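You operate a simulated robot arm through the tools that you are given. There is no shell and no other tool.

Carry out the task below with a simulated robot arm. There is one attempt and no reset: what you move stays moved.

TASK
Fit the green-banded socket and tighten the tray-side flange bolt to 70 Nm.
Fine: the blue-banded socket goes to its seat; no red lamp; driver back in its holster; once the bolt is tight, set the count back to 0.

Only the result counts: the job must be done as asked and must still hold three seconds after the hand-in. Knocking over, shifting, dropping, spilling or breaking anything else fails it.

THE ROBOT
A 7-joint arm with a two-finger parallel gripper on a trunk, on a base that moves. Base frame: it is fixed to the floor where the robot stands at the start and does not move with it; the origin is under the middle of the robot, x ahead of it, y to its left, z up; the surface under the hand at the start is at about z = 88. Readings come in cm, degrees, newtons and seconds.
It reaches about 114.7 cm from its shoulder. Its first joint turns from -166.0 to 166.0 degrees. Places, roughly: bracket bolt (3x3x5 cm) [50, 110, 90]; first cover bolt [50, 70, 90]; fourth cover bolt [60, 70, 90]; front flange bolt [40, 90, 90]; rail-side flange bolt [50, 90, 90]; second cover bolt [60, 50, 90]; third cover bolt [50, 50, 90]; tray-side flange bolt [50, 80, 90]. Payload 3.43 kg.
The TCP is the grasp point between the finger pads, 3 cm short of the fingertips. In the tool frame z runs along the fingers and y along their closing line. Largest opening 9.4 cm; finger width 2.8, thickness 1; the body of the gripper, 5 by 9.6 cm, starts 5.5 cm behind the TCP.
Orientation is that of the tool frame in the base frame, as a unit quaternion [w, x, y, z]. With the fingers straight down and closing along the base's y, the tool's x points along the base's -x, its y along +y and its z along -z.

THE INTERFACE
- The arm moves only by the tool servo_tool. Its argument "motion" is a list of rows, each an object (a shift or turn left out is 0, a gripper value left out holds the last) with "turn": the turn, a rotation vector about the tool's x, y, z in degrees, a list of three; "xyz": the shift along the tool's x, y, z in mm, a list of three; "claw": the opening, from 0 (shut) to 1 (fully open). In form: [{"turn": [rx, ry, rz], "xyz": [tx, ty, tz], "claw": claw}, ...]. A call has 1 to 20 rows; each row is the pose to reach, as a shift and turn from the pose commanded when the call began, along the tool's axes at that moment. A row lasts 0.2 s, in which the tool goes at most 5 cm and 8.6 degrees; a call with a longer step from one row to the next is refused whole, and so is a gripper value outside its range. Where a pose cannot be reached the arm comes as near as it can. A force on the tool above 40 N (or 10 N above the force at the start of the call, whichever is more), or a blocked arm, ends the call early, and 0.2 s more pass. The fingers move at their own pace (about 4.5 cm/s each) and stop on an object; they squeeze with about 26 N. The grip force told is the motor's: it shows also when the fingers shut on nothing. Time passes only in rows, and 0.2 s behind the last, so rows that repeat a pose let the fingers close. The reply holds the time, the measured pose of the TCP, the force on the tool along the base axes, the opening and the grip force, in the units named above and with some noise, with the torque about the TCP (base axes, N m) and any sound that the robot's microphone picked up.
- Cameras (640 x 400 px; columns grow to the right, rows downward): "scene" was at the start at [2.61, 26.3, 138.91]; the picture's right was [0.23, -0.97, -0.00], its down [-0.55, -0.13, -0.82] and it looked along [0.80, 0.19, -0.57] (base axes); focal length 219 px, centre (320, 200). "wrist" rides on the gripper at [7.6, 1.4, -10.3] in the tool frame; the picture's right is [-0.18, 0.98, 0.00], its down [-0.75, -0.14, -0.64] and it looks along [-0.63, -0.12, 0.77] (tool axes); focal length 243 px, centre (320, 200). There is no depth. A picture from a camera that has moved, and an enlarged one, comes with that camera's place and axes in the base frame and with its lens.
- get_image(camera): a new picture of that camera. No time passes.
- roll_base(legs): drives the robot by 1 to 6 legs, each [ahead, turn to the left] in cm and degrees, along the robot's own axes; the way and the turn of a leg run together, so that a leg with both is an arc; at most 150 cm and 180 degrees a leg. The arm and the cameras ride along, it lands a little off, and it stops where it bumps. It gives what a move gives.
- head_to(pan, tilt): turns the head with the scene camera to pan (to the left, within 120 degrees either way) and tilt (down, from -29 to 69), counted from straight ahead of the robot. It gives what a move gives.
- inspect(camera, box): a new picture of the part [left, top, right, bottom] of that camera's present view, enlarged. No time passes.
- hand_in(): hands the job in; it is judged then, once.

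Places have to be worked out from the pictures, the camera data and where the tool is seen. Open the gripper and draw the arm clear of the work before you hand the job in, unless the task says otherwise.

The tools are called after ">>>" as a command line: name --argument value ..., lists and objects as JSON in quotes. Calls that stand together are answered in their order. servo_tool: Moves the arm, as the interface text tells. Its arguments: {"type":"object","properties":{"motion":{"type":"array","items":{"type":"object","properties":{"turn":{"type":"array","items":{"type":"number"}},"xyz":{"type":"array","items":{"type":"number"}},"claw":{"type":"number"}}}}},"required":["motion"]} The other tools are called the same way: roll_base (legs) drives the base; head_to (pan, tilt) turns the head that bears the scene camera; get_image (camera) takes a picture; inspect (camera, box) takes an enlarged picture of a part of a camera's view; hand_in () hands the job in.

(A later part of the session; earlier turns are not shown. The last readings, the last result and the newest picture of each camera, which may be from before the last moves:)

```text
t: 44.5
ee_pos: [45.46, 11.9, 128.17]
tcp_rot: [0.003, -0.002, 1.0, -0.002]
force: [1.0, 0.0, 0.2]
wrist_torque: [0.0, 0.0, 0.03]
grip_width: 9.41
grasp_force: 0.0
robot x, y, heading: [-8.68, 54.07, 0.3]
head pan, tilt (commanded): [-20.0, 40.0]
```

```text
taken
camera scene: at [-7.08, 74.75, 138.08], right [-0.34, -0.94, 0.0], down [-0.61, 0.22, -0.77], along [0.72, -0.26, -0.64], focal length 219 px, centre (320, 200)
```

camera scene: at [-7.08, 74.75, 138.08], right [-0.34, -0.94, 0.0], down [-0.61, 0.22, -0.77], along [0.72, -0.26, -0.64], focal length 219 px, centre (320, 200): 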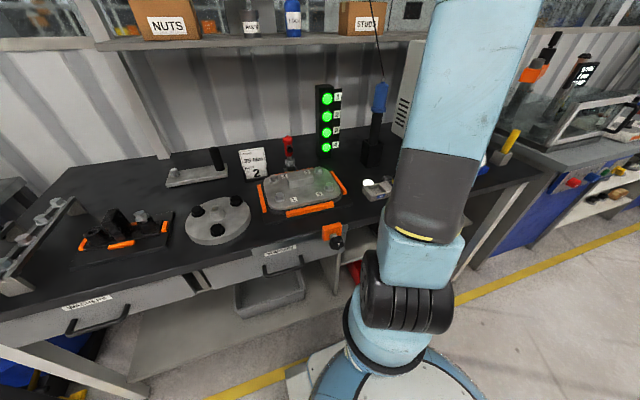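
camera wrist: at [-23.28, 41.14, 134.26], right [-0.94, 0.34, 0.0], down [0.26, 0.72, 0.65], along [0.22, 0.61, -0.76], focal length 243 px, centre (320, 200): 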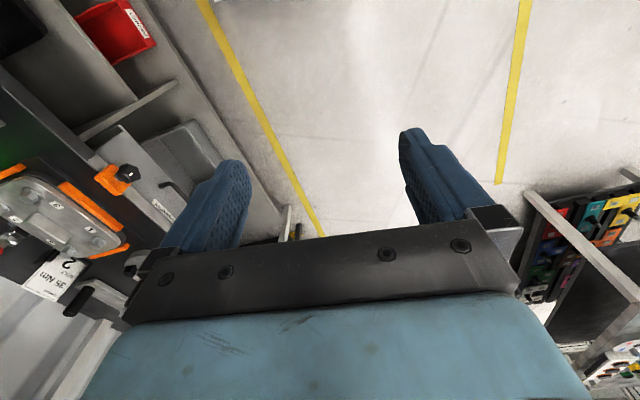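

The upper arm now hides the panel from the head, so I use the wrist camera for the dial. I tilt the hand into the grasp orientation for the dial bar.

>>> servo_tool --motion '[{"turn": [-1.98, -7.14, 1.26]}, {"turn": [-3.96, -14.29, 2.51]}, {"turn": [-5.93, -21.43, 3.77]}, {"turn": [-7.91, -28.58, 5.02]}, {"turn": [-9.89, -35.72, 6.28]}, {"turn": [-11.87, -42.87, 7.53]}, {"turn": [-13.84, -50.01, 8.79]}, {"turn": [-15.82, -57.16, 10.04]}, {"turn": [-17.8, -64.3, 11.3]}, {"turn": [-17.8, -64.3, 11.3]}]'

>>> get_image --camera "wrist"

>>> get_image --camera "scene"

```text
t: 46.7
ee_pos: [45.14, 11.68, 128.16]
tcp_rot: [0.532, 0.091, 0.829, 0.146]
force: [0.6, 0.2, 0.0]
wrist_torque: [0.02, 0.0, 0.0]
grip_width: 9.39
grasp_force: 0.0
robot x, y, heading: [-9.11, 53.79, 0.6]
head pan, tilt (commanded): [-20.0, 40.0]
```

```text
taken
camera wrist: at [32.56, 13.83, 126.04], right [0.07, 0.87, 0.49], down [-0.27, -0.46, 0.85], along [0.96, -0.19, 0.2], focal length 243 px, centre (320, 200)
```

wrist: 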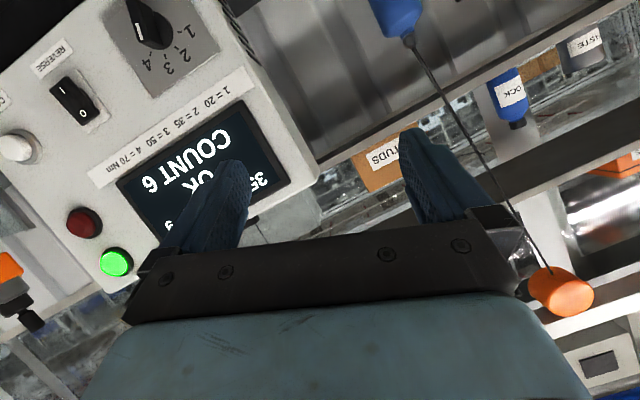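

```text
taken
camera scene: at [-7.09, 74.75, 138.08], right [-0.34, -0.94, 0.0], down [-0.61, 0.22, -0.77], along [0.72, -0.26, -0.64], focal length 219 px, centre (320, 200)
```

scene: 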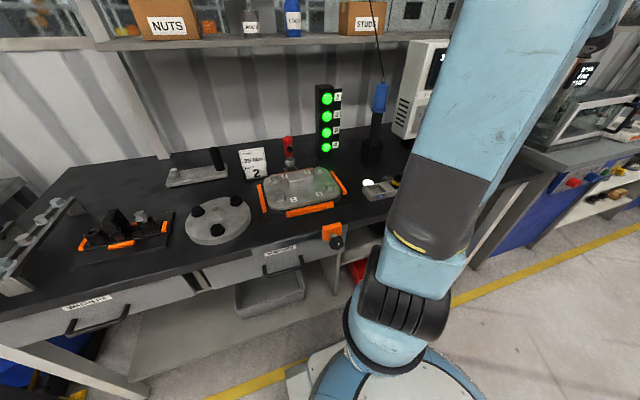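

The wrist view confirms the dial place. I move to a pre-grasp point about 9 cm in front of the dial with the gripper half closed.

>>> servo_tool --motion '[{"xyz": [15, -31, 21], "claw": 0.5}, {"xyz": [31, -63, 42]}, {"xyz": [46, -94, 64]}, {"xyz": [61, -126, 85]}, {"xyz": [77, -158, 106]}, {"xyz": [92, -189, 127]}, {"xyz": [92, -189, 127]}]'

>>> get_image --camera "wrist"

```text
t: 48.3
ee_pos: [53.08, -1.37, 108.79]
tcp_rot: [0.531, 0.09, 0.83, 0.146]
force: [0.1, 0.5, 1.1]
wrist_torque: [0.01, -0.05, -0.04]
grip_width: 4.72
grasp_force: 0.1
robot x, y, heading: [-8.65, 54.34, 0.5]
head pan, tilt (commanded): [-20.0, 40.0]
```

```text
taken
camera wrist: at [40.6, 0.65, 106.6], right [0.07, 0.87, 0.49], down [-0.27, -0.46, 0.85], along [0.96, -0.19, 0.2], focal length 243 px, centre (320, 200)
```

wrist: 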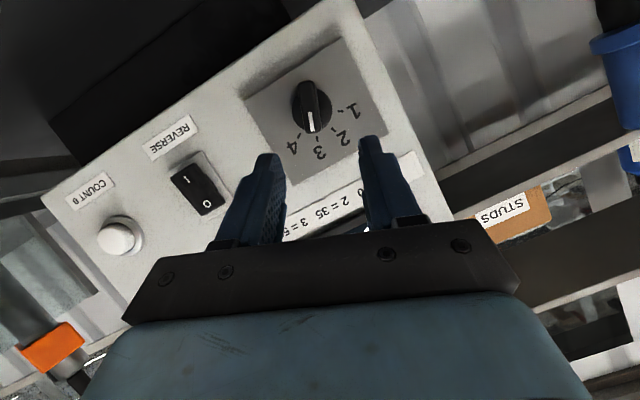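

The bar is nicely aligned with the fingers. I advance 5 cm along the approach and check again.

>>> servo_tool --motion '[{"xyz": [0, 0, 25]}, {"xyz": [0, 0, 50]}, {"xyz": [0, 0, 50]}]'

>>> get_image --camera "wrist"

>>> inspect --camera "wrist" --box '[230, 40, 430, 190]'

```text
t: 49.1
ee_pos: [57.56, -0.78, 106.8]
tcp_rot: [0.531, 0.09, 0.83, 0.146]
force: [0.8, 0.1, 0.0]
wrist_torque: [0.0, -0.02, 0.0]
grip_width: 4.7
grasp_force: 0.0
robot x, y, heading: [-8.8, 53.93, 0.5]
head pan, tilt (commanded): [-20.0, 40.0]
```

```text
taken
camera wrist: at [45.06, 1.28, 104.62], right [0.07, 0.87, 0.49], down [-0.27, -0.46, 0.85], along [0.96, -0.19, 0.2], focal length 243 px, centre (320, 200)
```

wrist: 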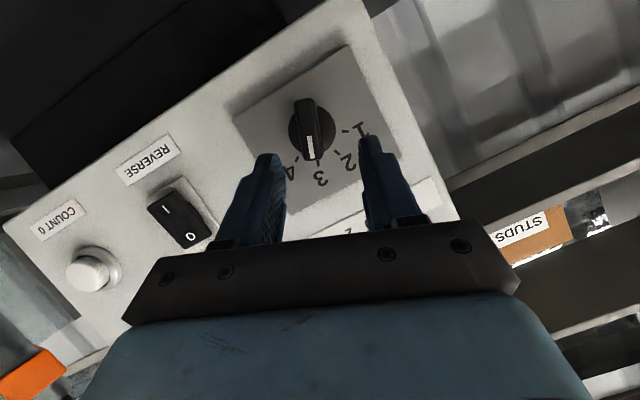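

```text
2.67 times, centred on (330, 115) of wrist
camera zoom: at [45.06, 1.28, 104.62], right [0.07, 0.87, 0.49], down [-0.27, -0.46, 0.85], along [0.96, -0.19, 0.2], focal length 647 px, centre (293, 427)
```

zoom: 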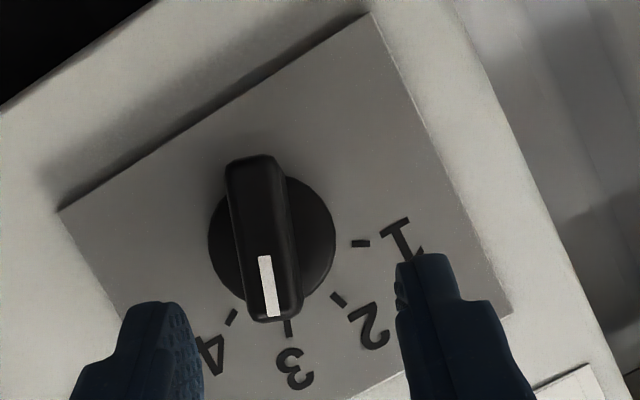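

The wrist view puts the bar about 7–8 mm to the left of the finger midplane and slightly lower, so I correct sideways and advance 3 cm.

>>> servo_tool --motion '[{"xyz": [5, -7.5, 0]}, {"xyz": [5, -7.5, 15]}, {"xyz": [5, -7.5, 30]}, {"xyz": [5, -7.5, 30]}]'

>>> inspect --camera "wrist" --box '[220, 60, 420, 190]'

```text
t: 50.1
ee_pos: [60.09, -0.76, 105.02]
tcp_rot: [0.531, 0.091, 0.83, 0.145]
force: [-0.1, 0.0, -1.1]
wrist_torque: [-0.02, 0.02, -0.01]
grip_width: 4.72
grasp_force: 0.1
robot x, y, heading: [-8.94, 54.15, 0.3]
head pan, tilt (commanded): [-20.0, 40.0]
```

```text
3.08 times, centred on (320, 125) of wrist
camera zoom: at [47.58, 1.44, 102.98], right [0.07, 0.87, 0.49], down [-0.27, -0.46, 0.85], along [0.96, -0.19, 0.2], focal length 746 px, centre (320, 431)
```

zoom: 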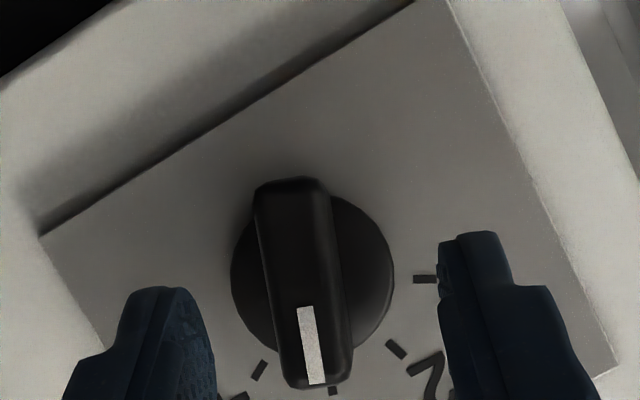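

Now the bar is centred between the fingers. I advance 9 mm more and close on it.

>>> servo_tool --motion '[{"xyz": [0, 0, 9]}, {"xyz": [0, 0, 9]}, {"xyz": [0, 0, 9], "claw": 0.0}, {"xyz": [0, 0, 9], "claw": 0.0}, {"xyz": [0, 0, 9], "claw": 0.0}, {"xyz": [0, 0, 9], "claw": 0.0}]'

>>> inspect --camera "wrist" --box '[220, 60, 420, 190]'

```text
t: 51.5
ee_pos: [60.83, -0.83, 104.74]
tcp_rot: [0.532, 0.091, 0.829, 0.145]
force: [-0.8, -25.4, -2.8]
wrist_torque: [-0.29, 0.18, -0.77]
grip_width: 1.65
grasp_force: 46.1
robot x, y, heading: [-8.81, 53.93, 0.6]
head pan, tilt (commanded): [-20.0, 40.0]
```

```text
3.08 times, centred on (320, 125) of wrist
camera zoom: at [48.23, 1.32, 102.62], right [0.07, 0.87, 0.49], down [-0.27, -0.46, 0.85], along [0.96, -0.19, 0.2], focal length 746 px, centre (320, 431)
```

zoom: 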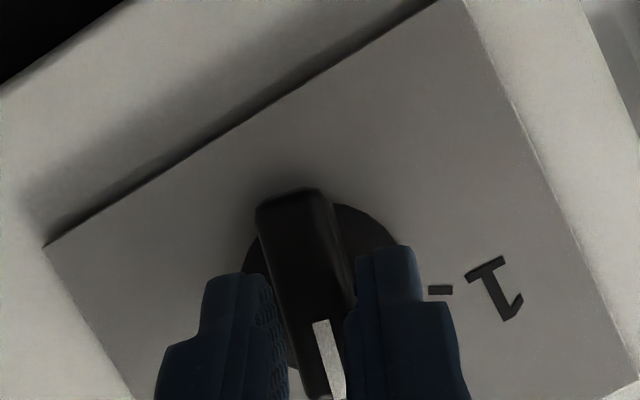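

The bar is gripped (1.65 cm). Now I turn it 40° clockwise about the dial axis to position 4.

>>> servo_tool --motion '[{"xyz": [0.0, -2.5, 0.0], "turn": [-3.38, 0, 7.25], "claw": 0.0}, {"xyz": [0.3, -4.5, 0.2], "turn": [-6.76, 0, 14.5]}, {"xyz": [0.8, -6.3, 0.4], "turn": [-10.14, 0, 21.75]}, {"xyz": [1.5, -8.0, 0.7], "turn": [-13.52, 0, 29.0]}, {"xyz": [2.4, -9.5, 1.1], "turn": [-16.9, 0, 36.25]}, {"xyz": [2.4, -9.5, 1.1], "turn": [-16.9, 0, 36.25]}]'

>>> inspect --camera "wrist" --box '[220, 60, 420, 190]'

```text
t: 52.9
ee_pos: [60.76, -1.65, 104.12]
tcp_rot: [0.466, 0.266, 0.73, 0.423]
force: [-10.8, -23.3, -7.4]
wrist_torque: [-0.2, 0.69, -0.09]
grip_width: 1.6
grasp_force: 44.6
robot x, y, heading: [-9.24, 53.9, 0.4]
head pan, tilt (commanded): [-20.0, 40.0]
```

```text
3.08 times, centred on (320, 125) of wrist
camera zoom: at [48.2, 1.27, 103.92], right [0.07, 0.35, 0.93], down [-0.26, -0.9, 0.36], along [0.96, -0.27, 0.03], focal length 746 px, centre (320, 431)
```

zoom: 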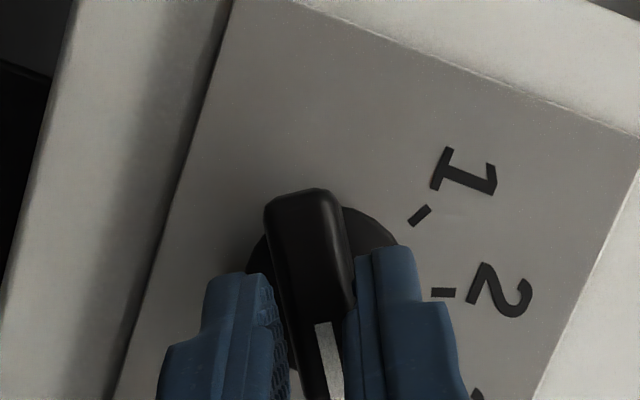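

The bar followed the fingers to about 60°. I open and back straight out, then look at the dial.

>>> servo_tool --motion '[{"claw": 0.5}, {"claw": 0.5}, {"claw": 0.5}, {"xyz": [0, 0, -20]}, {"xyz": [0, 0, -45]}, {"xyz": [0, 0, -80]}, {"xyz": [0, 0, -80]}]'

>>> get_image --camera "wrist"

>>> inspect --camera "wrist" --box '[220, 40, 420, 190]'

```text
t: 54.5
ee_pos: [53.43, -4.8, 105.62]
tcp_rot: [0.467, 0.264, 0.731, 0.423]
force: [0.7, 0.1, -0.1]
wrist_torque: [-0.02, 0.01, 0.03]
grip_width: 4.71
grasp_force: 0.0
robot x, y, heading: [-8.96, 53.72, 0.4]
head pan, tilt (commanded): [-20.0, 40.0]
```

```text
taken
camera wrist: at [40.99, -1.87, 105.35], right [0.07, 0.35, 0.93], down [-0.26, -0.9, 0.36], along [0.96, -0.27, 0.03], focal length 243 px, centre (320, 200)
```

wrist: 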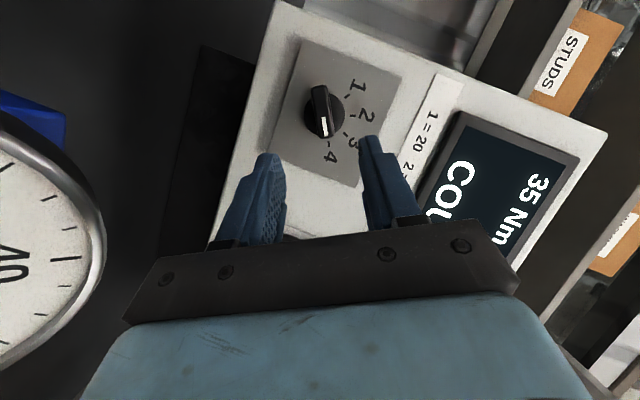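

```text
2.67 times, centred on (320, 115) of wrist
camera zoom: at [40.99, -1.87, 105.35], right [0.07, 0.35, 0.93], down [-0.26, -0.9, 0.36], along [0.96, -0.27, 0.03], focal length 647 px, centre (320, 427)
```

zoom: 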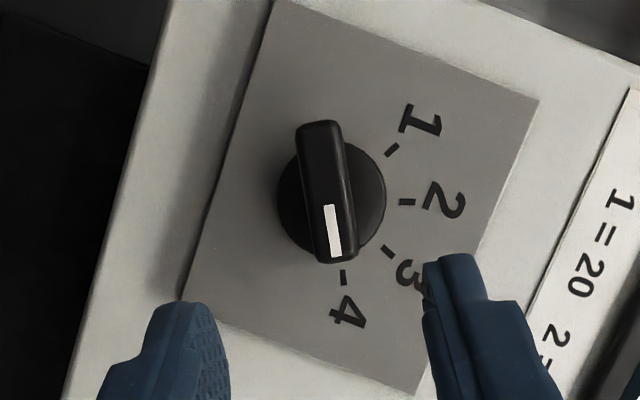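

The dial now points at 4. The gauge is close to the camera side, so I lift straight up before anything else.

>>> servo_tool --motion '[{"xyz": [-20, 43, -17]}, {"xyz": [-40, 86, -34]}, {"xyz": [-60, 130, -52]}, {"xyz": [-79, 173, -69]}, {"xyz": [-79, 173, -69]}]'

```text
refused: row 1 steps farther than a row can; nothing moved
```

The first row was slightly over 5 cm; I split it finer.

>>> servo_tool --motion '[{"xyz": [-16, 35, -14]}, {"xyz": [-32, 69, -28]}, {"xyz": [-48, 104, -41]}, {"xyz": [-64, 138, -55]}, {"xyz": [-79, 173, -69]}, {"xyz": [-79, 173, -69]}]'

>>> get_image --camera "wrist"

```text
t: 55.9
ee_pos: [50.81, -4.41, 125.64]
tcp_rot: [0.467, 0.265, 0.731, 0.422]
force: [0.7, 0.4, -0.1]
wrist_torque: [0.01, 0.02, 0.03]
grip_width: 4.69
grasp_force: 0.1
robot x, y, heading: [-8.68, 54.07, 0.3]
head pan, tilt (commanded): [-20.0, 40.0]
```

```text
taken
camera wrist: at [38.26, -1.59, 125.43], right [0.07, 0.35, 0.93], down [-0.26, -0.9, 0.36], along [0.96, -0.27, 0.03], focal length 243 px, centre (320, 200)
```

wrist: 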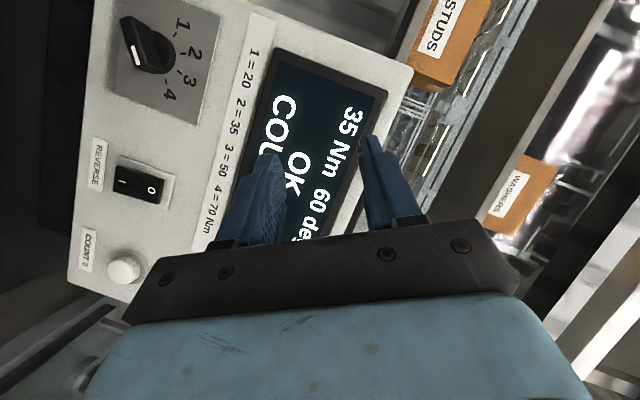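

Clear now. I rotate the hand back to pointing straight down while drawing it away from the panel.

>>> servo_tool --motion '[{"turn": [4.85, 5.35, -3.03], "xyz": [10, 5, -3]}, {"turn": [9.71, 10.71, -6.05], "xyz": [20, 9, -6]}, {"turn": [14.56, 16.06, -9.08], "xyz": [31, 14, -10]}, {"turn": [19.42, 21.42, -12.11], "xyz": [41, 19, -13]}, {"turn": [24.27, 26.77, -15.14], "xyz": [51, 23, -16]}, {"turn": [29.13, 32.13, -18.16], "xyz": [61, 28, -19]}, {"turn": [33.98, 37.48, -21.19], "xyz": [71, 32, -22]}, {"turn": [38.84, 42.84, -24.22], "xyz": [81, 37, -25]}, {"turn": [43.69, 48.19, -27.25], "xyz": [92, 42, -29]}, {"turn": [48.55, 53.55, -30.27], "xyz": [102, 46, -32]}, {"turn": [53.4, 58.9, -33.3], "xyz": [112, 51, -35]}, {"turn": [53.4, 58.9, -33.3], "xyz": [112, 51, -35]}]'

```text
t: 58.5
ee_pos: [42.6, 5.63, 125.92]
tcp_rot: [-0.001, 0.001, 1.0, -0.001]
force: [0.2, 0.0, -0.6]
wrist_torque: [0.0, 0.01, -0.02]
grip_width: 4.74
grasp_force: 0.1
robot x, y, heading: [-8.99, 54.09, 0.2]
head pan, tilt (commanded): [-20.0, 40.0]
```

Now I bring the hand back to its neutral place in front of the robot before driving.

>>> servo_tool --motion '[{"xyz": [3, 47, 0]}, {"xyz": [6, 94, 0]}, {"xyz": [9, 141, 0]}, {"xyz": [12, 188, 0]}, {"xyz": [15, 235, 0]}, {"xyz": [18, 282, 0]}, {"xyz": [21, 329, 0]}, {"xyz": [24, 376, 0]}, {"xyz": [27, 423, 0]}, {"xyz": [30, 470, 0]}, {"xyz": [33, 517, 0]}, {"xyz": [33, 560, 0]}, {"xyz": [33, 560, 0]}]'

>>> get_image --camera "scene"

```text
t: 61.3
ee_pos: [39.14, 61.87, 125.87]
tcp_rot: [0.0, 0.001, 1.0, -0.001]
force: [-0.3, 0.7, 0.4]
wrist_torque: [0.02, 0.03, 0.02]
grip_width: 4.73
grasp_force: 0.0
robot x, y, heading: [-9.45, 54.2, 0.5]
head pan, tilt (commanded): [-20.0, 40.0]
```

```text
taken
camera scene: at [-7.1, 74.74, 138.08], right [-0.34, -0.94, 0.0], down [-0.61, 0.22, -0.77], along [0.72, -0.26, -0.64], focal length 219 px, centre (320, 200)
```

scene: 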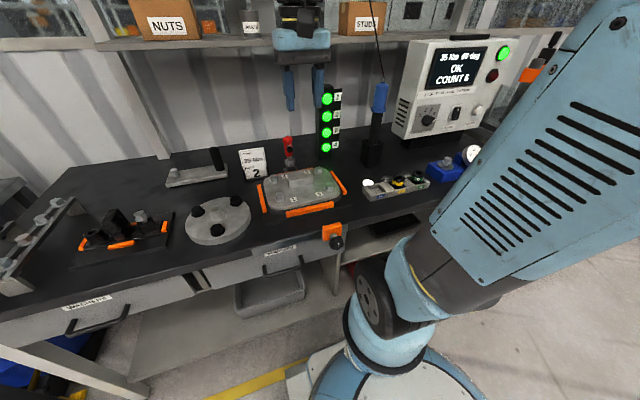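

All is in place and the lamp is green. I drive the robot to the right by about 36 cm: back off, turn 60°, roll, turn back.

>>> roll_base --legs '[[-21, 0], [0, -60], [41.6, 0], [0, 60]]'

>>> head_to --pan 5 --tilt 40

>>> get_image --camera "scene"

```text
t: 71.1
ee_pos: [39.16, 25.13, 125.91]
tcp_rot: [0.0, 0.008, 1.0, -0.001]
force: [-0.4, 0.2, 0.1]
wrist_torque: [-0.02, 0.0, -0.01]
grip_width: 4.68
grasp_force: 0.0
robot x, y, heading: [-9.0, 16.62, -0.7]
head pan, tilt (commanded): [-20.0, 40.0]
```

```text
t: 72.0
ee_pos: [39.08, 25.1, 125.95]
tcp_rot: [-0.001, 0.009, 1.0, -0.001]
force: [-0.1, 0.5, 0.2]
wrist_torque: [0.01, -0.03, 0.0]
grip_width: 4.72
grasp_force: 0.1
robot x, y, heading: [-9.41, 16.58, -0.4]
head pan, tilt (commanded): [5.0, 40.0]
```

```text
taken
camera scene: at [-6.45, 40.67, 138.08], right [0.08, -1.0, 0.0], down [-0.64, -0.05, -0.77], along [0.76, 0.06, -0.64], focal length 219 px, centre (320, 200)
```

scene: 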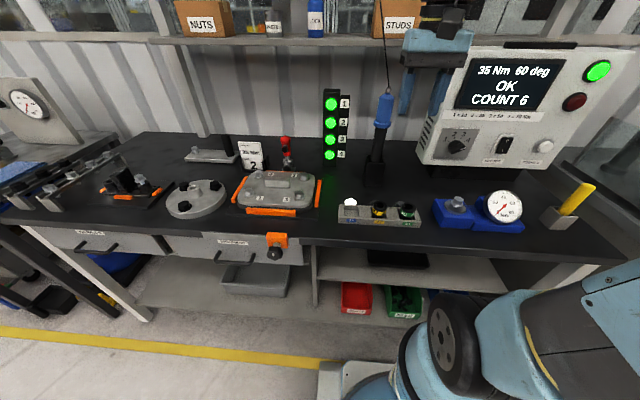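

The robot stands well now: driver, tray, bolt and panel are all in view. I tilt the hand to point at the driver, moving toward a stand-off point in front of the handle.

>>> servo_tool --motion '[{"turn": [0, -8.2, 0], "xyz": [-10, 1, 7], "claw": 1.0}, {"turn": [0, -16.4, 0], "xyz": [-20, 2, 14]}, {"turn": [0, -24.6, 0], "xyz": [-30, 3, 21]}, {"turn": [0, -32.8, 0], "xyz": [-40, 4, 29]}, {"turn": [0, -41, 0], "xyz": [-50, 6, 36]}, {"turn": [0, -49.2, 0], "xyz": [-60, 7, 43]}, {"turn": [0, -57.4, 0], "xyz": [-70, 8, 51]}, {"turn": [0, -65.6, 0], "xyz": [-80, 9, 58]}, {"turn": [0, -73.8, 0], "xyz": [-90, 10, 65]}, {"turn": [0, -82, 0], "xyz": [-100, 11, 72]}, {"turn": [0, -90, 0], "xyz": [-109, 12, 80]}, {"turn": [0, -90, 0], "xyz": [-109, 12, 80]}]'

>>> get_image --camera "scene"

>>> get_image --camera "wrist"

```text
t: 74.6
ee_pos: [53.52, 28.0, 120.84]
tcp_rot: [0.706, 0.007, 0.708, -0.006]
force: [-0.2, 0.5, 0.4]
wrist_torque: [-0.02, 0.0, 0.01]
grip_width: 9.39
grasp_force: 0.0
out of reach, approached as far as the arm can: row 9, 10, 11, 12
robot x, y, heading: [-9.18, 16.53, -0.8]
head pan, tilt (commanded): [5.0, 40.0]
```

```text
taken
camera scene: at [-8.86, 45.75, 137.77], right [0.69, -0.73, 0.0], down [-0.49, -0.46, -0.74], along [0.54, 0.51, -0.67], focal length 219 px, centre (320, 200)
```

scene: 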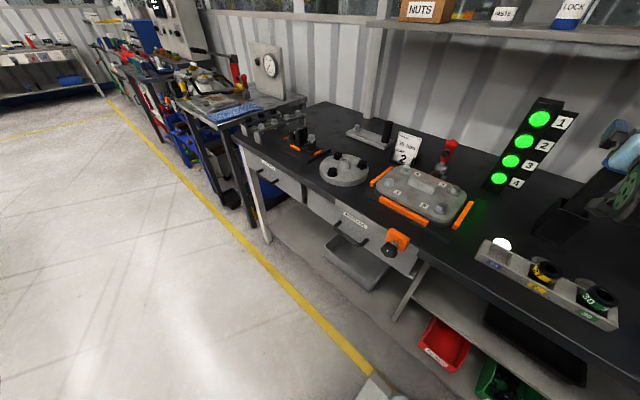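

```text
taken
camera wrist: at [43.19, 29.59, 113.1], right [0.02, 0.98, 0.18], down [-0.64, -0.13, 0.76], along [0.77, -0.13, 0.63], focal length 243 px, centre (320, 200)
```

wrist: 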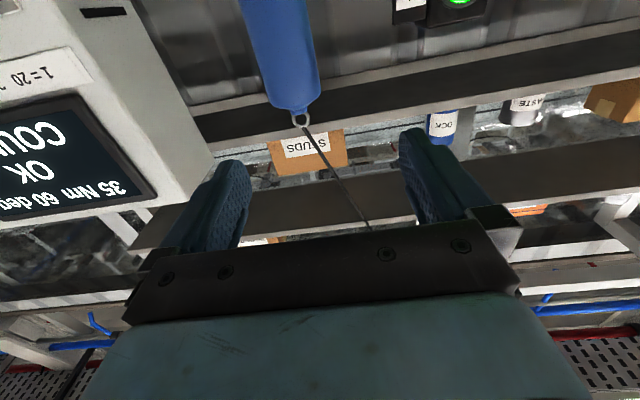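

The arm had to fold too much here and pushed the head sideways; the driver is untouched. I reverse this motion exactly, then I'll back the robot up and use a 30° downward pitch.

>>> servo_tool --motion '[{"turn": [0, 8.2, 0], "xyz": [-7, -1, -10]}, {"turn": [0, 16.4, 0], "xyz": [-14, -2, -20]}, {"turn": [0, 24.6, 0], "xyz": [-21, -3, -30]}, {"turn": [0, 32.8, 0], "xyz": [-29, -4, -40]}, {"turn": [0, 41, 0], "xyz": [-36, -6, -50]}, {"turn": [0, 49.2, 0], "xyz": [-43, -7, -60]}, {"turn": [0, 57.4, 0], "xyz": [-51, -8, -70]}, {"turn": [0, 65.6, 0], "xyz": [-58, -9, -80]}, {"turn": [0, 73.8, 0], "xyz": [-65, -10, -90]}, {"turn": [0, 82, 0], "xyz": [-72, -11, -100]}, {"turn": [0, 90, 0], "xyz": [-80, -12, -109]}, {"turn": [0, 90, 0], "xyz": [-80, -12, -109]}]'

>>> get_image --camera "scene"

```text
t: 77.2
ee_pos: [42.89, 27.21, 128.97]
tcp_rot: [-0.002, 0.009, 1.0, -0.001]
force: [-0.3, -0.2, -0.4]
wrist_torque: [0.02, -0.01, -0.02]
grip_width: 9.42
grasp_force: 0.0
robot x, y, heading: [-9.11, 16.17, -0.5]
head pan, tilt (commanded): [5.0, 40.0]
```

```text
taken
camera scene: at [-6.45, 40.67, 138.08], right [0.08, -1.0, 0.0], down [-0.64, -0.05, -0.77], along [0.76, 0.06, -0.64], focal length 219 px, centre (320, 200)
```

scene: 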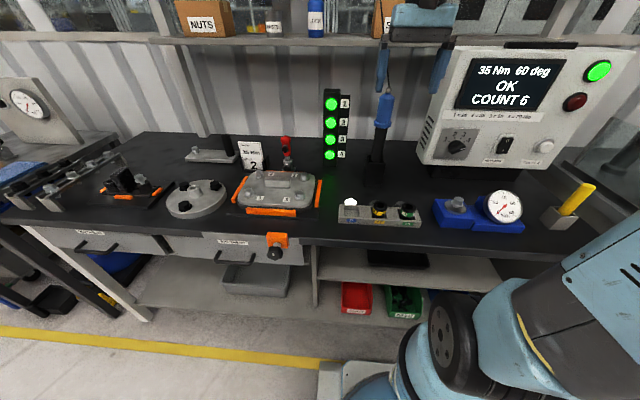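

The head is free again. I back the robot up 16 cm (with a slight heading correction).

>>> roll_base --legs '[[-16, 0.6]]'

>>> get_image --camera "scene"

```text
t: 78.7
ee_pos: [26.4, 28.0, 128.93]
tcp_rot: [-0.001, 0.002, 1.0, -0.001]
force: [0.5, 0.1, -0.7]
wrist_torque: [0.01, 0.01, -0.02]
grip_width: 9.42
grasp_force: 0.0
robot x, y, heading: [-25.72, 16.26, -0.1]
head pan, tilt (commanded): [5.0, 40.0]
```

```text
taken
camera scene: at [-23.03, 40.74, 138.08], right [0.09, -1.0, 0.0], down [-0.64, -0.06, -0.77], along [0.76, 0.07, -0.64], focal length 219 px, centre (320, 200)
```

scene: 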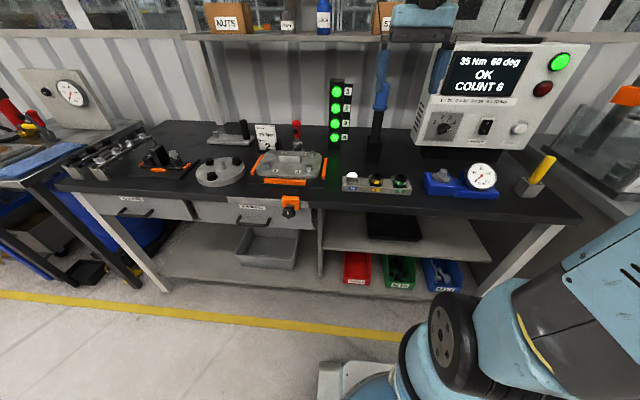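

Good view. I zoom in on the driver and the tray from here to refine their positions.

>>> inspect --camera "scene" --box '[340, 70, 420, 200]'

>>> inspect --camera "scene" --box '[330, 160, 420, 205]'

>>> inspect --camera "scene" --box '[180, 140, 340, 220]'

```text
3.08 times, centred on (380, 135) of scene
camera zoom: at [-23.03, 40.74, 138.08], right [0.09, -1.0, 0.0], down [-0.64, -0.06, -0.77], along [0.76, 0.07, -0.64], focal length 674 px, centre (135, 400)
```

zoom: 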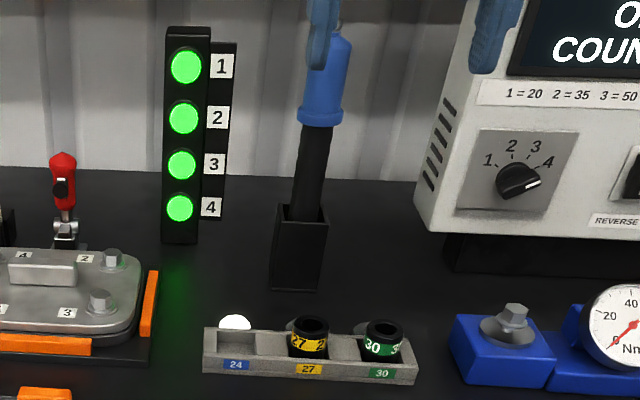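

```text
7.11 times, centred on (375, 182) of scene
camera zoom: at [-23.03, 40.74, 138.08], right [0.09, -1.0, 0.0], down [-0.64, -0.06, -0.77], along [0.76, 0.07, -0.64], focal length 1558 px, centre (-71, 324)
```

zoom: 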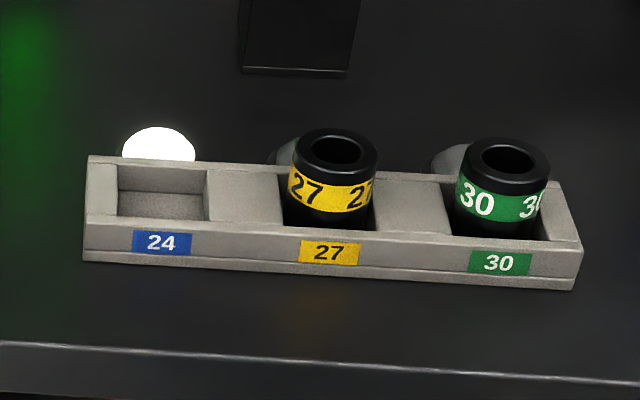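

```text
4.00 times, centred on (260, 180) of scene
camera zoom: at [-23.03, 40.74, 138.08], right [0.09, -1.0, 0.0], down [-0.64, -0.06, -0.77], along [0.76, 0.07, -0.64], focal length 876 px, centre (560, 280)
```

zoom: 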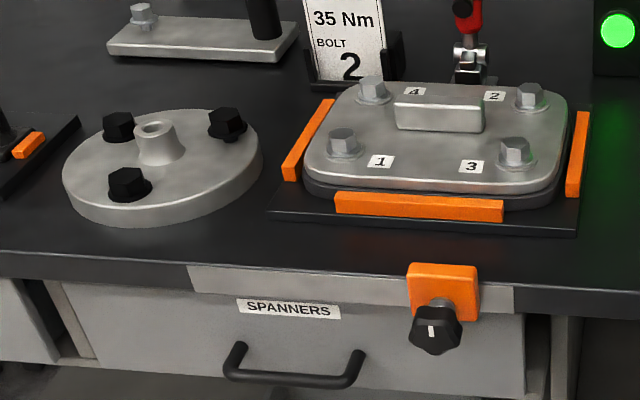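

Seats match my estimates; the driver axis is about (64.1, 25.9). I tilt the hand to a 30° downward pitch and move to a stand-off in front of the driver handle.

>>> servo_tool --motion '[{"turn": [0, -7.5, 0], "xyz": [-30, -3, 6], "claw": 1.0}, {"turn": [0, -15, 0], "xyz": [-61, -5, 12]}, {"turn": [0, -22.5, 0], "xyz": [-92, -8, 18]}, {"turn": [0, -30, 0], "xyz": [-123, -11, 25]}, {"turn": [0, -37.5, 0], "xyz": [-154, -13, 31]}, {"turn": [0, -45, 0], "xyz": [-185, -16, 37]}, {"turn": [0, -52.5, 0], "xyz": [-215, -18, 43]}, {"turn": [0, -60, 0], "xyz": [-246, -21, 50]}, {"turn": [0, -60, 0], "xyz": [-246, -21, 50]}]'

>>> get_image --camera "scene"

>>> get_image --camera "wrist"

```text
t: 80.7
ee_pos: [50.93, 25.65, 124.02]
tcp_rot: [0.5, 0.001, 0.866, -0.001]
force: [-0.1, 0.6, 0.4]
wrist_torque: [0.0, 0.03, 0.01]
grip_width: 9.43
grasp_force: 0.1
robot x, y, heading: [-25.2, 16.45, 0.1]
head pan, tilt (commanded): [5.0, 40.0]
```

```text
taken
camera scene: at [-23.04, 40.73, 138.08], right [0.09, -1.0, 0.0], down [-0.64, -0.06, -0.77], along [0.76, 0.07, -0.64], focal length 219 px, centre (320, 200)
```

scene: 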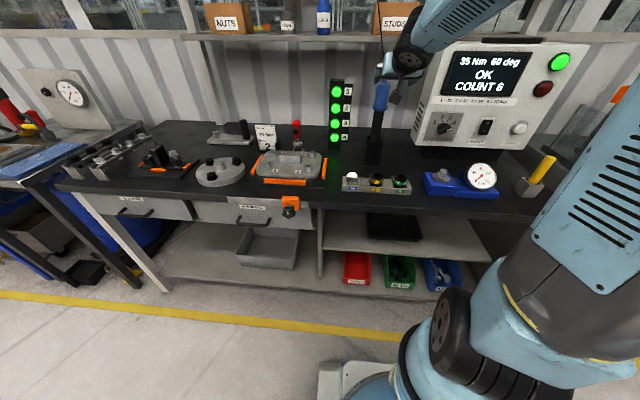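

```text
taken
camera wrist: at [38.26, 27.09, 122.45], right [0.09, 0.98, 0.16], down [-0.18, -0.14, 0.97], along [0.98, -0.12, 0.16], focal length 243 px, centre (320, 200)
```

wrist: 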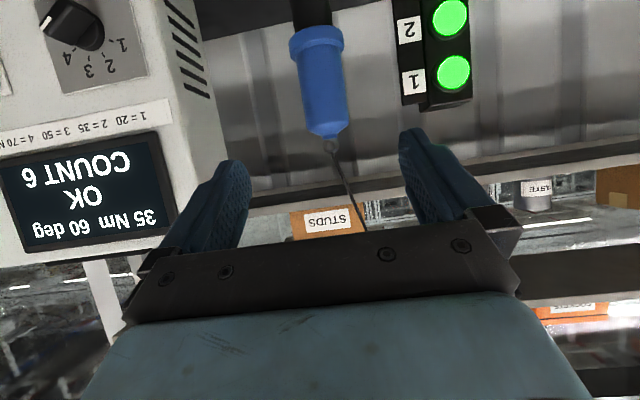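

Handle axis ≈ (64, 25.95), vertical, and the gripper is lined up. I advance along the approach so the handle sits between the pads.

>>> servo_tool --motion '[{"xyz": [5, 3, 35]}, {"xyz": [5, 3, 70]}, {"xyz": [5, 3, 105]}, {"xyz": [5, 3, 130]}, {"xyz": [5, 3, 152]}, {"xyz": [5, 3, 152]}]'

>>> get_image --camera "wrist"

>>> inspect --camera "scene" --box '[330, 50, 430, 190]'

```text
t: 82.1
ee_pos: [63.81, 26.17, 115.63]
tcp_rot: [0.499, 0.001, 0.867, -0.001]
force: [-0.9, -0.4, 0.0]
wrist_torque: [0.0, 0.02, -0.02]
grip_width: 9.38
grasp_force: 0.1
robot x, y, heading: [-25.15, 16.42, 0.3]
head pan, tilt (commanded): [5.0, 40.0]
```

```text
taken
camera wrist: at [51.13, 27.65, 114.05], right [0.1, 0.98, 0.16], down [-0.18, -0.14, 0.97], along [0.98, -0.12, 0.16], focal length 243 px, centre (320, 200)
```

wrist: 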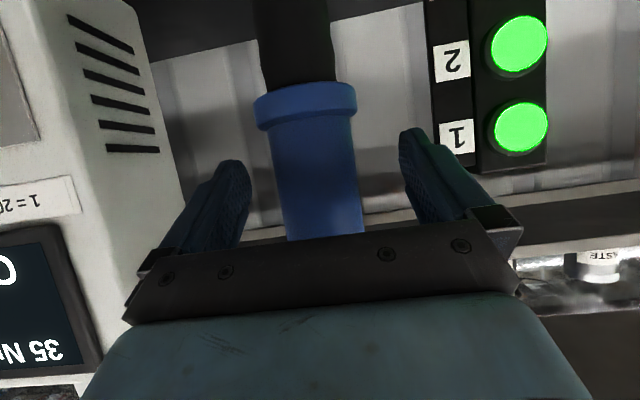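

```text
2.86 times, centred on (380, 120) of scene
camera zoom: at [-23.01, 40.73, 138.08], right [0.09, -1.0, 0.0], down [-0.64, -0.06, -0.77], along [0.76, 0.07, -0.64], focal length 626 px, centre (149, 429)
```

zoom: 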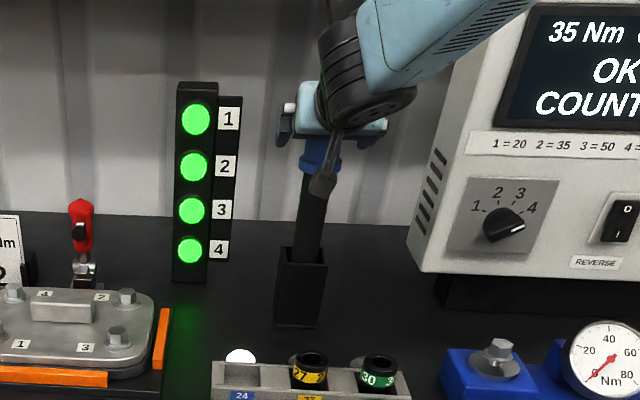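

The handle is centred between the pads, its axis about half a centimetre deeper. I advance 5 mm and close.

>>> servo_tool --motion '[{"xyz": [-2, -1, 5], "claw": 1.0}, {"xyz": [-2, -1, 5], "claw": 0.0}, {"xyz": [-2, -1, 5], "claw": 0.0}, {"xyz": [-2, -1, 5], "claw": 0.0}, {"xyz": [-2, -1, 5], "claw": 0.0}, {"xyz": [-2, -1, 5], "claw": 0.0}]'

>>> get_image --camera "wrist"

```text
t: 83.5
ee_pos: [64.53, 26.05, 115.71]
tcp_rot: [0.499, 0.0, 0.866, -0.001]
force: [1.3, 0.0, 0.1]
wrist_torque: [-0.04, -0.09, -0.03]
grip_width: 4.98
grasp_force: 25.9
robot x, y, heading: [-25.18, 16.36, 0.0]
head pan, tilt (commanded): [5.0, 40.0]
```

```text
taken
camera wrist: at [51.68, 27.49, 114.1], right [0.1, 0.98, 0.16], down [-0.18, -0.14, 0.97], along [0.98, -0.12, 0.16], focal length 243 px, centre (320, 200)
```

wrist: 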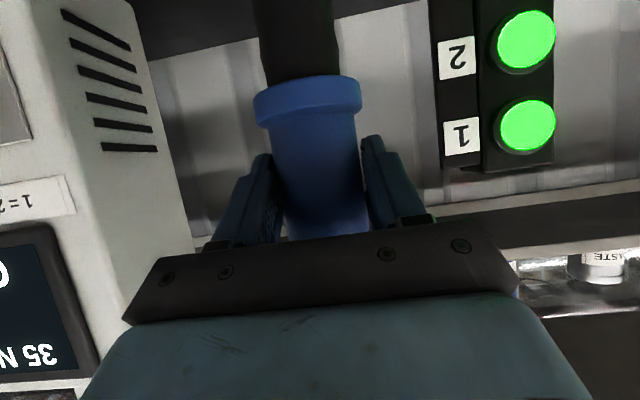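

A firm, centred grip (4.98 cm, no side force). I lift the driver straight up, first a little, watching the force.

>>> servo_tool --motion '[{"xyz": [-9, 0, -5], "claw": 0.0}, {"xyz": [-26, 0, -15]}, {"xyz": [-43, 0, -25]}, {"xyz": [-43, 0, -25]}]'

>>> inspect --camera "scene" --box '[330, 50, 430, 190]'

```text
t: 84.5
ee_pos: [64.38, 25.88, 120.87]
tcp_rot: [0.499, 0.002, 0.866, -0.003]
force: [0.2, -0.3, -5.0]
wrist_torque: [0.02, 0.03, 0.01]
grip_width: 5.0
grasp_force: 25.8
robot x, y, heading: [-25.09, 16.33, -0.1]
head pan, tilt (commanded): [5.0, 40.0]
```

```text
2.86 times, centred on (380, 120) of scene
camera zoom: at [-23.0, 40.74, 138.08], right [0.09, -1.0, 0.0], down [-0.64, -0.06, -0.77], along [0.76, 0.07, -0.64], focal length 626 px, centre (149, 429)
```

zoom: 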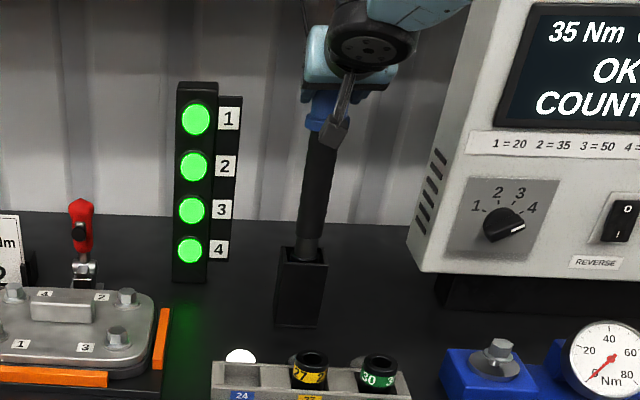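

The driver rises freely (5 N). I lift it another 10 cm until its tip clears the holster.

>>> servo_tool --motion '[{"xyz": [-22, 0, -12]}, {"xyz": [-43, 0, -25]}, {"xyz": [-65, 0, -37]}, {"xyz": [-87, 0, -50]}, {"xyz": [-87, 0, -50]}]'

>>> inspect --camera "scene" --box '[330, 30, 430, 190]'

```text
t: 85.7
ee_pos: [64.59, 25.85, 130.89]
tcp_rot: [0.499, 0.001, 0.867, -0.002]
force: [0.3, -0.2, -4.3]
wrist_torque: [-0.02, 0.04, -0.02]
grip_width: 5.01
grasp_force: 26.3
robot x, y, heading: [-25.0, 16.27, 0.1]
head pan, tilt (commanded): [5.0, 40.0]
```

```text
2.50 times, centred on (380, 110) of scene
camera zoom: at [-23.0, 40.74, 138.08], right [0.09, -1.0, 0.0], down [-0.64, -0.06, -0.77], along [0.76, 0.07, -0.64], focal length 548 px, centre (170, 425)
```

zoom: 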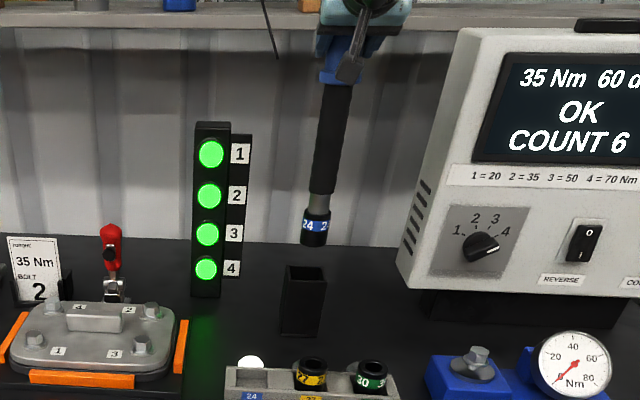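

The blue 24 socket is on the driver; its bottom is ~26.2 cm below the TCP. I check the whole scene including the cable.

>>> get_image --camera "scene"

>>> inspect --camera "scene" --box '[320, 0, 460, 130]'

>>> get_image --camera "wrist"

```text
taken
camera scene: at [-23.0, 40.74, 138.08], right [0.09, -1.0, 0.0], down [-0.64, -0.06, -0.77], along [0.76, 0.07, -0.64], focal length 219 px, centre (320, 200)
```

scene: 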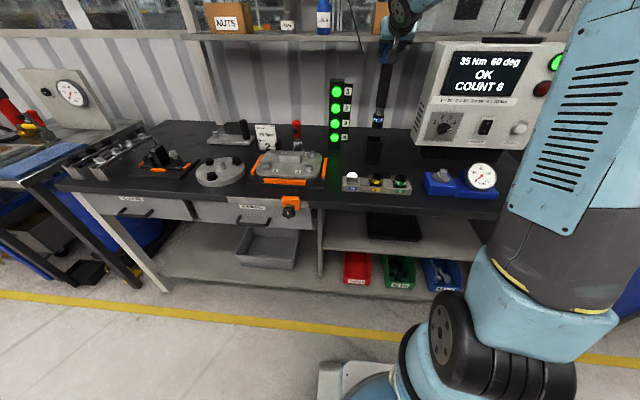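

```text
3.08 times, centred on (390, 65) of scene
camera zoom: at [-23.0, 40.74, 138.08], right [0.09, -1.0, 0.0], down [-0.64, -0.06, -0.77], along [0.76, 0.07, -0.64], focal length 674 px, centre (105, 615)
```

zoom: 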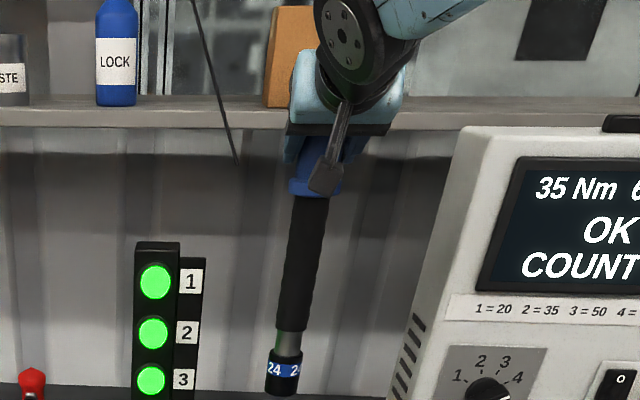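

```text
taken
camera wrist: at [51.78, 27.31, 129.23], right [0.1, 0.98, 0.16], down [-0.18, -0.14, 0.97], along [0.98, -0.12, 0.16], focal length 243 px, centre (320, 200)
```

wrist: 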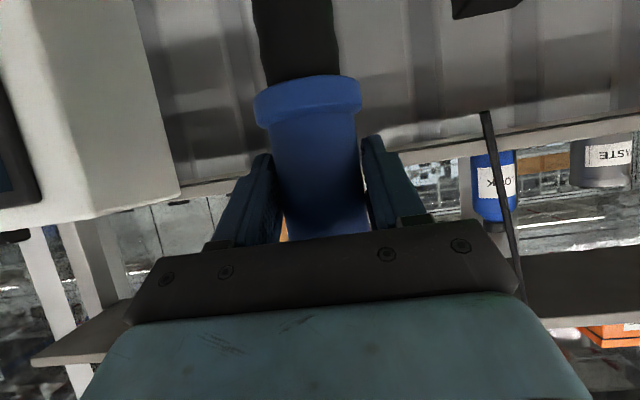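

The driver hangs straight and the grip is unchanged. I carry it back and left to above the empty 24 seat, keeping the tip about 10 cm above the tray.

>>> servo_tool --motion '[{"xyz": [20, 14, -26]}, {"xyz": [41, 29, -52]}, {"xyz": [62, 43, -78]}, {"xyz": [83, 58, -104]}, {"xyz": [104, 72, -130]}, {"xyz": [125, 87, -157]}, {"xyz": [125, 87, -157]}]'

>>> get_image --camera "scene"

>>> inspect --camera "scene" --box '[310, 120, 420, 210]'

```text
t: 87.3
ee_pos: [44.15, 34.48, 127.95]
tcp_rot: [0.499, 0.002, 0.867, -0.002]
force: [0.8, -0.1, -4.9]
wrist_torque: [-0.01, 0.03, -0.02]
grip_width: 5.0
grasp_force: 25.8
robot x, y, heading: [-25.02, 16.36, 0.4]
head pan, tilt (commanded): [5.0, 40.0]
```

```text
taken
camera scene: at [-23.04, 40.73, 138.08], right [0.09, -1.0, 0.0], down [-0.64, -0.06, -0.77], along [0.76, 0.07, -0.64], focal length 219 px, centre (320, 200)
```

scene: 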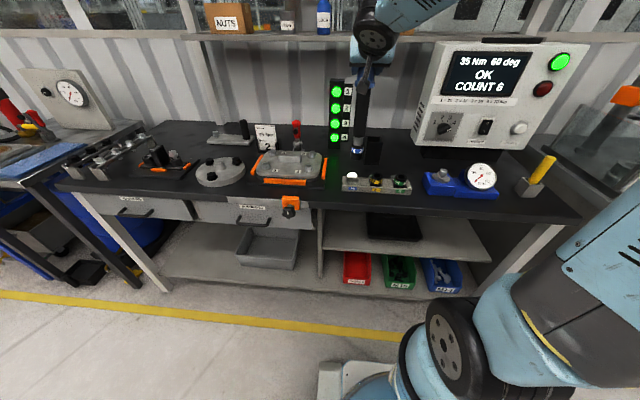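

```text
4.44 times, centred on (365, 165) of scene
camera zoom: at [-23.04, 40.73, 138.08], right [0.09, -1.0, 0.0], down [-0.64, -0.06, -0.77], along [0.76, 0.07, -0.64], focal length 974 px, centre (120, 356)
```

zoom: 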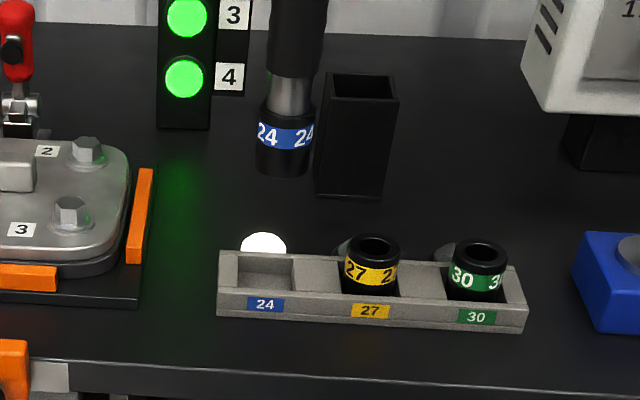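

The socket hangs nearly above seat 24. I zoom the wrist view to measure how the handle sits relative to the pads (depth offset).

>>> inspect --camera "wrist" --box '[220, 50, 420, 250]'

>>> inspect --camera "scene" --box '[330, 20, 400, 170]'

```text
2.00 times, centred on (320, 150) of wrist
camera zoom: at [31.39, 36.03, 126.33], right [0.1, 0.98, 0.16], down [-0.18, -0.14, 0.97], along [0.98, -0.12, 0.16], focal length 485 px, centre (320, 300)
```

zoom: 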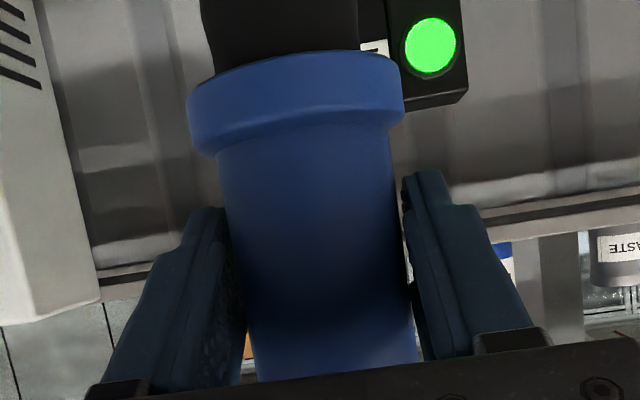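

```text
2.67 times, centred on (365, 95) of scene
camera zoom: at [-23.04, 40.73, 138.08], right [0.09, -1.0, 0.0], down [-0.64, -0.06, -0.77], along [0.76, 0.07, -0.64], focal length 584 px, centre (200, 480)
```

zoom: 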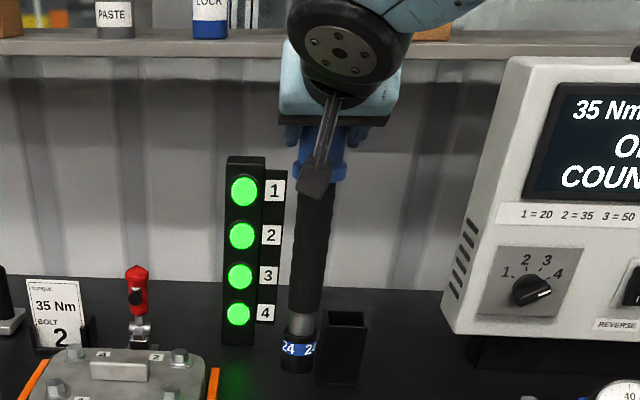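

The depth offset is uncertain (driver axis may sit ~1 cm ahead of the TCP). I lower the socket to about 2 cm above the tray and then compare it with the seat from several head angles.

>>> servo_tool --motion '[{"xyz": [23, 0, 13]}, {"xyz": [47, 0, 27]}, {"xyz": [70, 0, 40]}, {"xyz": [70, 0, 40]}]'

>>> inspect --camera "scene" --box '[320, 140, 400, 200]'

>>> head_to --pan 50 --tilt 40

>>> get_image --camera "scene"

```text
t: 88.3
ee_pos: [44.54, 34.64, 119.65]
tcp_rot: [0.499, 0.001, 0.867, -0.001]
force: [0.2, 0.9, -5.2]
wrist_torque: [-0.01, 0.04, -0.03]
grip_width: 5.01
grasp_force: 26.0
robot x, y, heading: [-24.87, 16.46, 0.2]
head pan, tilt (commanded): [5.0, 40.0]
```

```text
6.67 times, centred on (360, 170) of scene
camera zoom: at [-23.02, 40.74, 138.08], right [0.09, -1.0, 0.0], down [-0.64, -0.06, -0.77], along [0.76, 0.07, -0.64], focal length 1461 px, centre (53, 400)
```

zoom: 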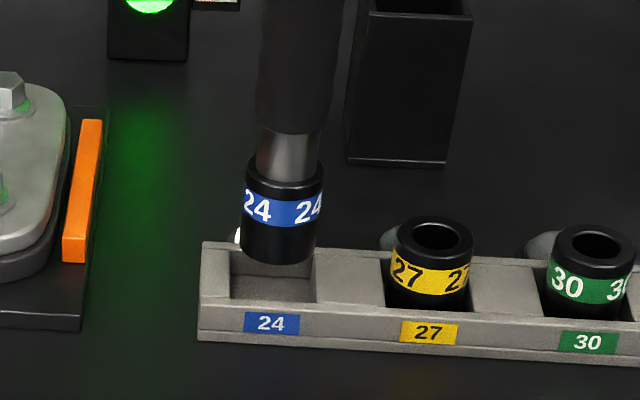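

```text
t: 89.4
ee_pos: [44.68, 34.69, 119.68]
tcp_rot: [0.499, 0.001, 0.866, -0.001]
force: [0.0, -0.3, -4.6]
wrist_torque: [0.01, 0.05, -0.01]
grip_width: 4.98
grasp_force: 25.9
robot x, y, heading: [-25.68, 16.44, 0.2]
head pan, tilt (commanded): [50.0, 40.0]
```

```text
taken
camera scene: at [-26.04, 46.49, 138.08], right [0.77, -0.64, 0.0], down [-0.41, -0.49, -0.77], along [0.49, 0.59, -0.64], focal length 219 px, centre (320, 200)
```

scene: 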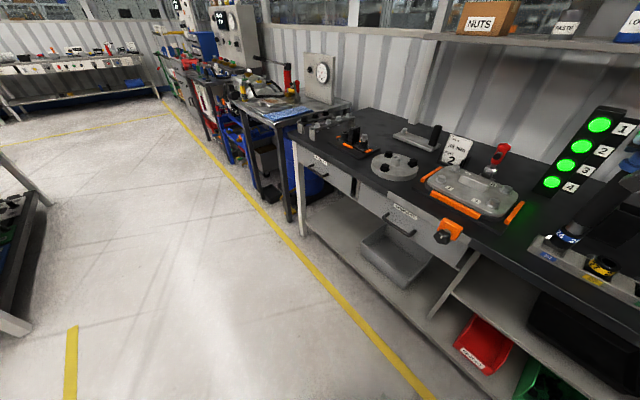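

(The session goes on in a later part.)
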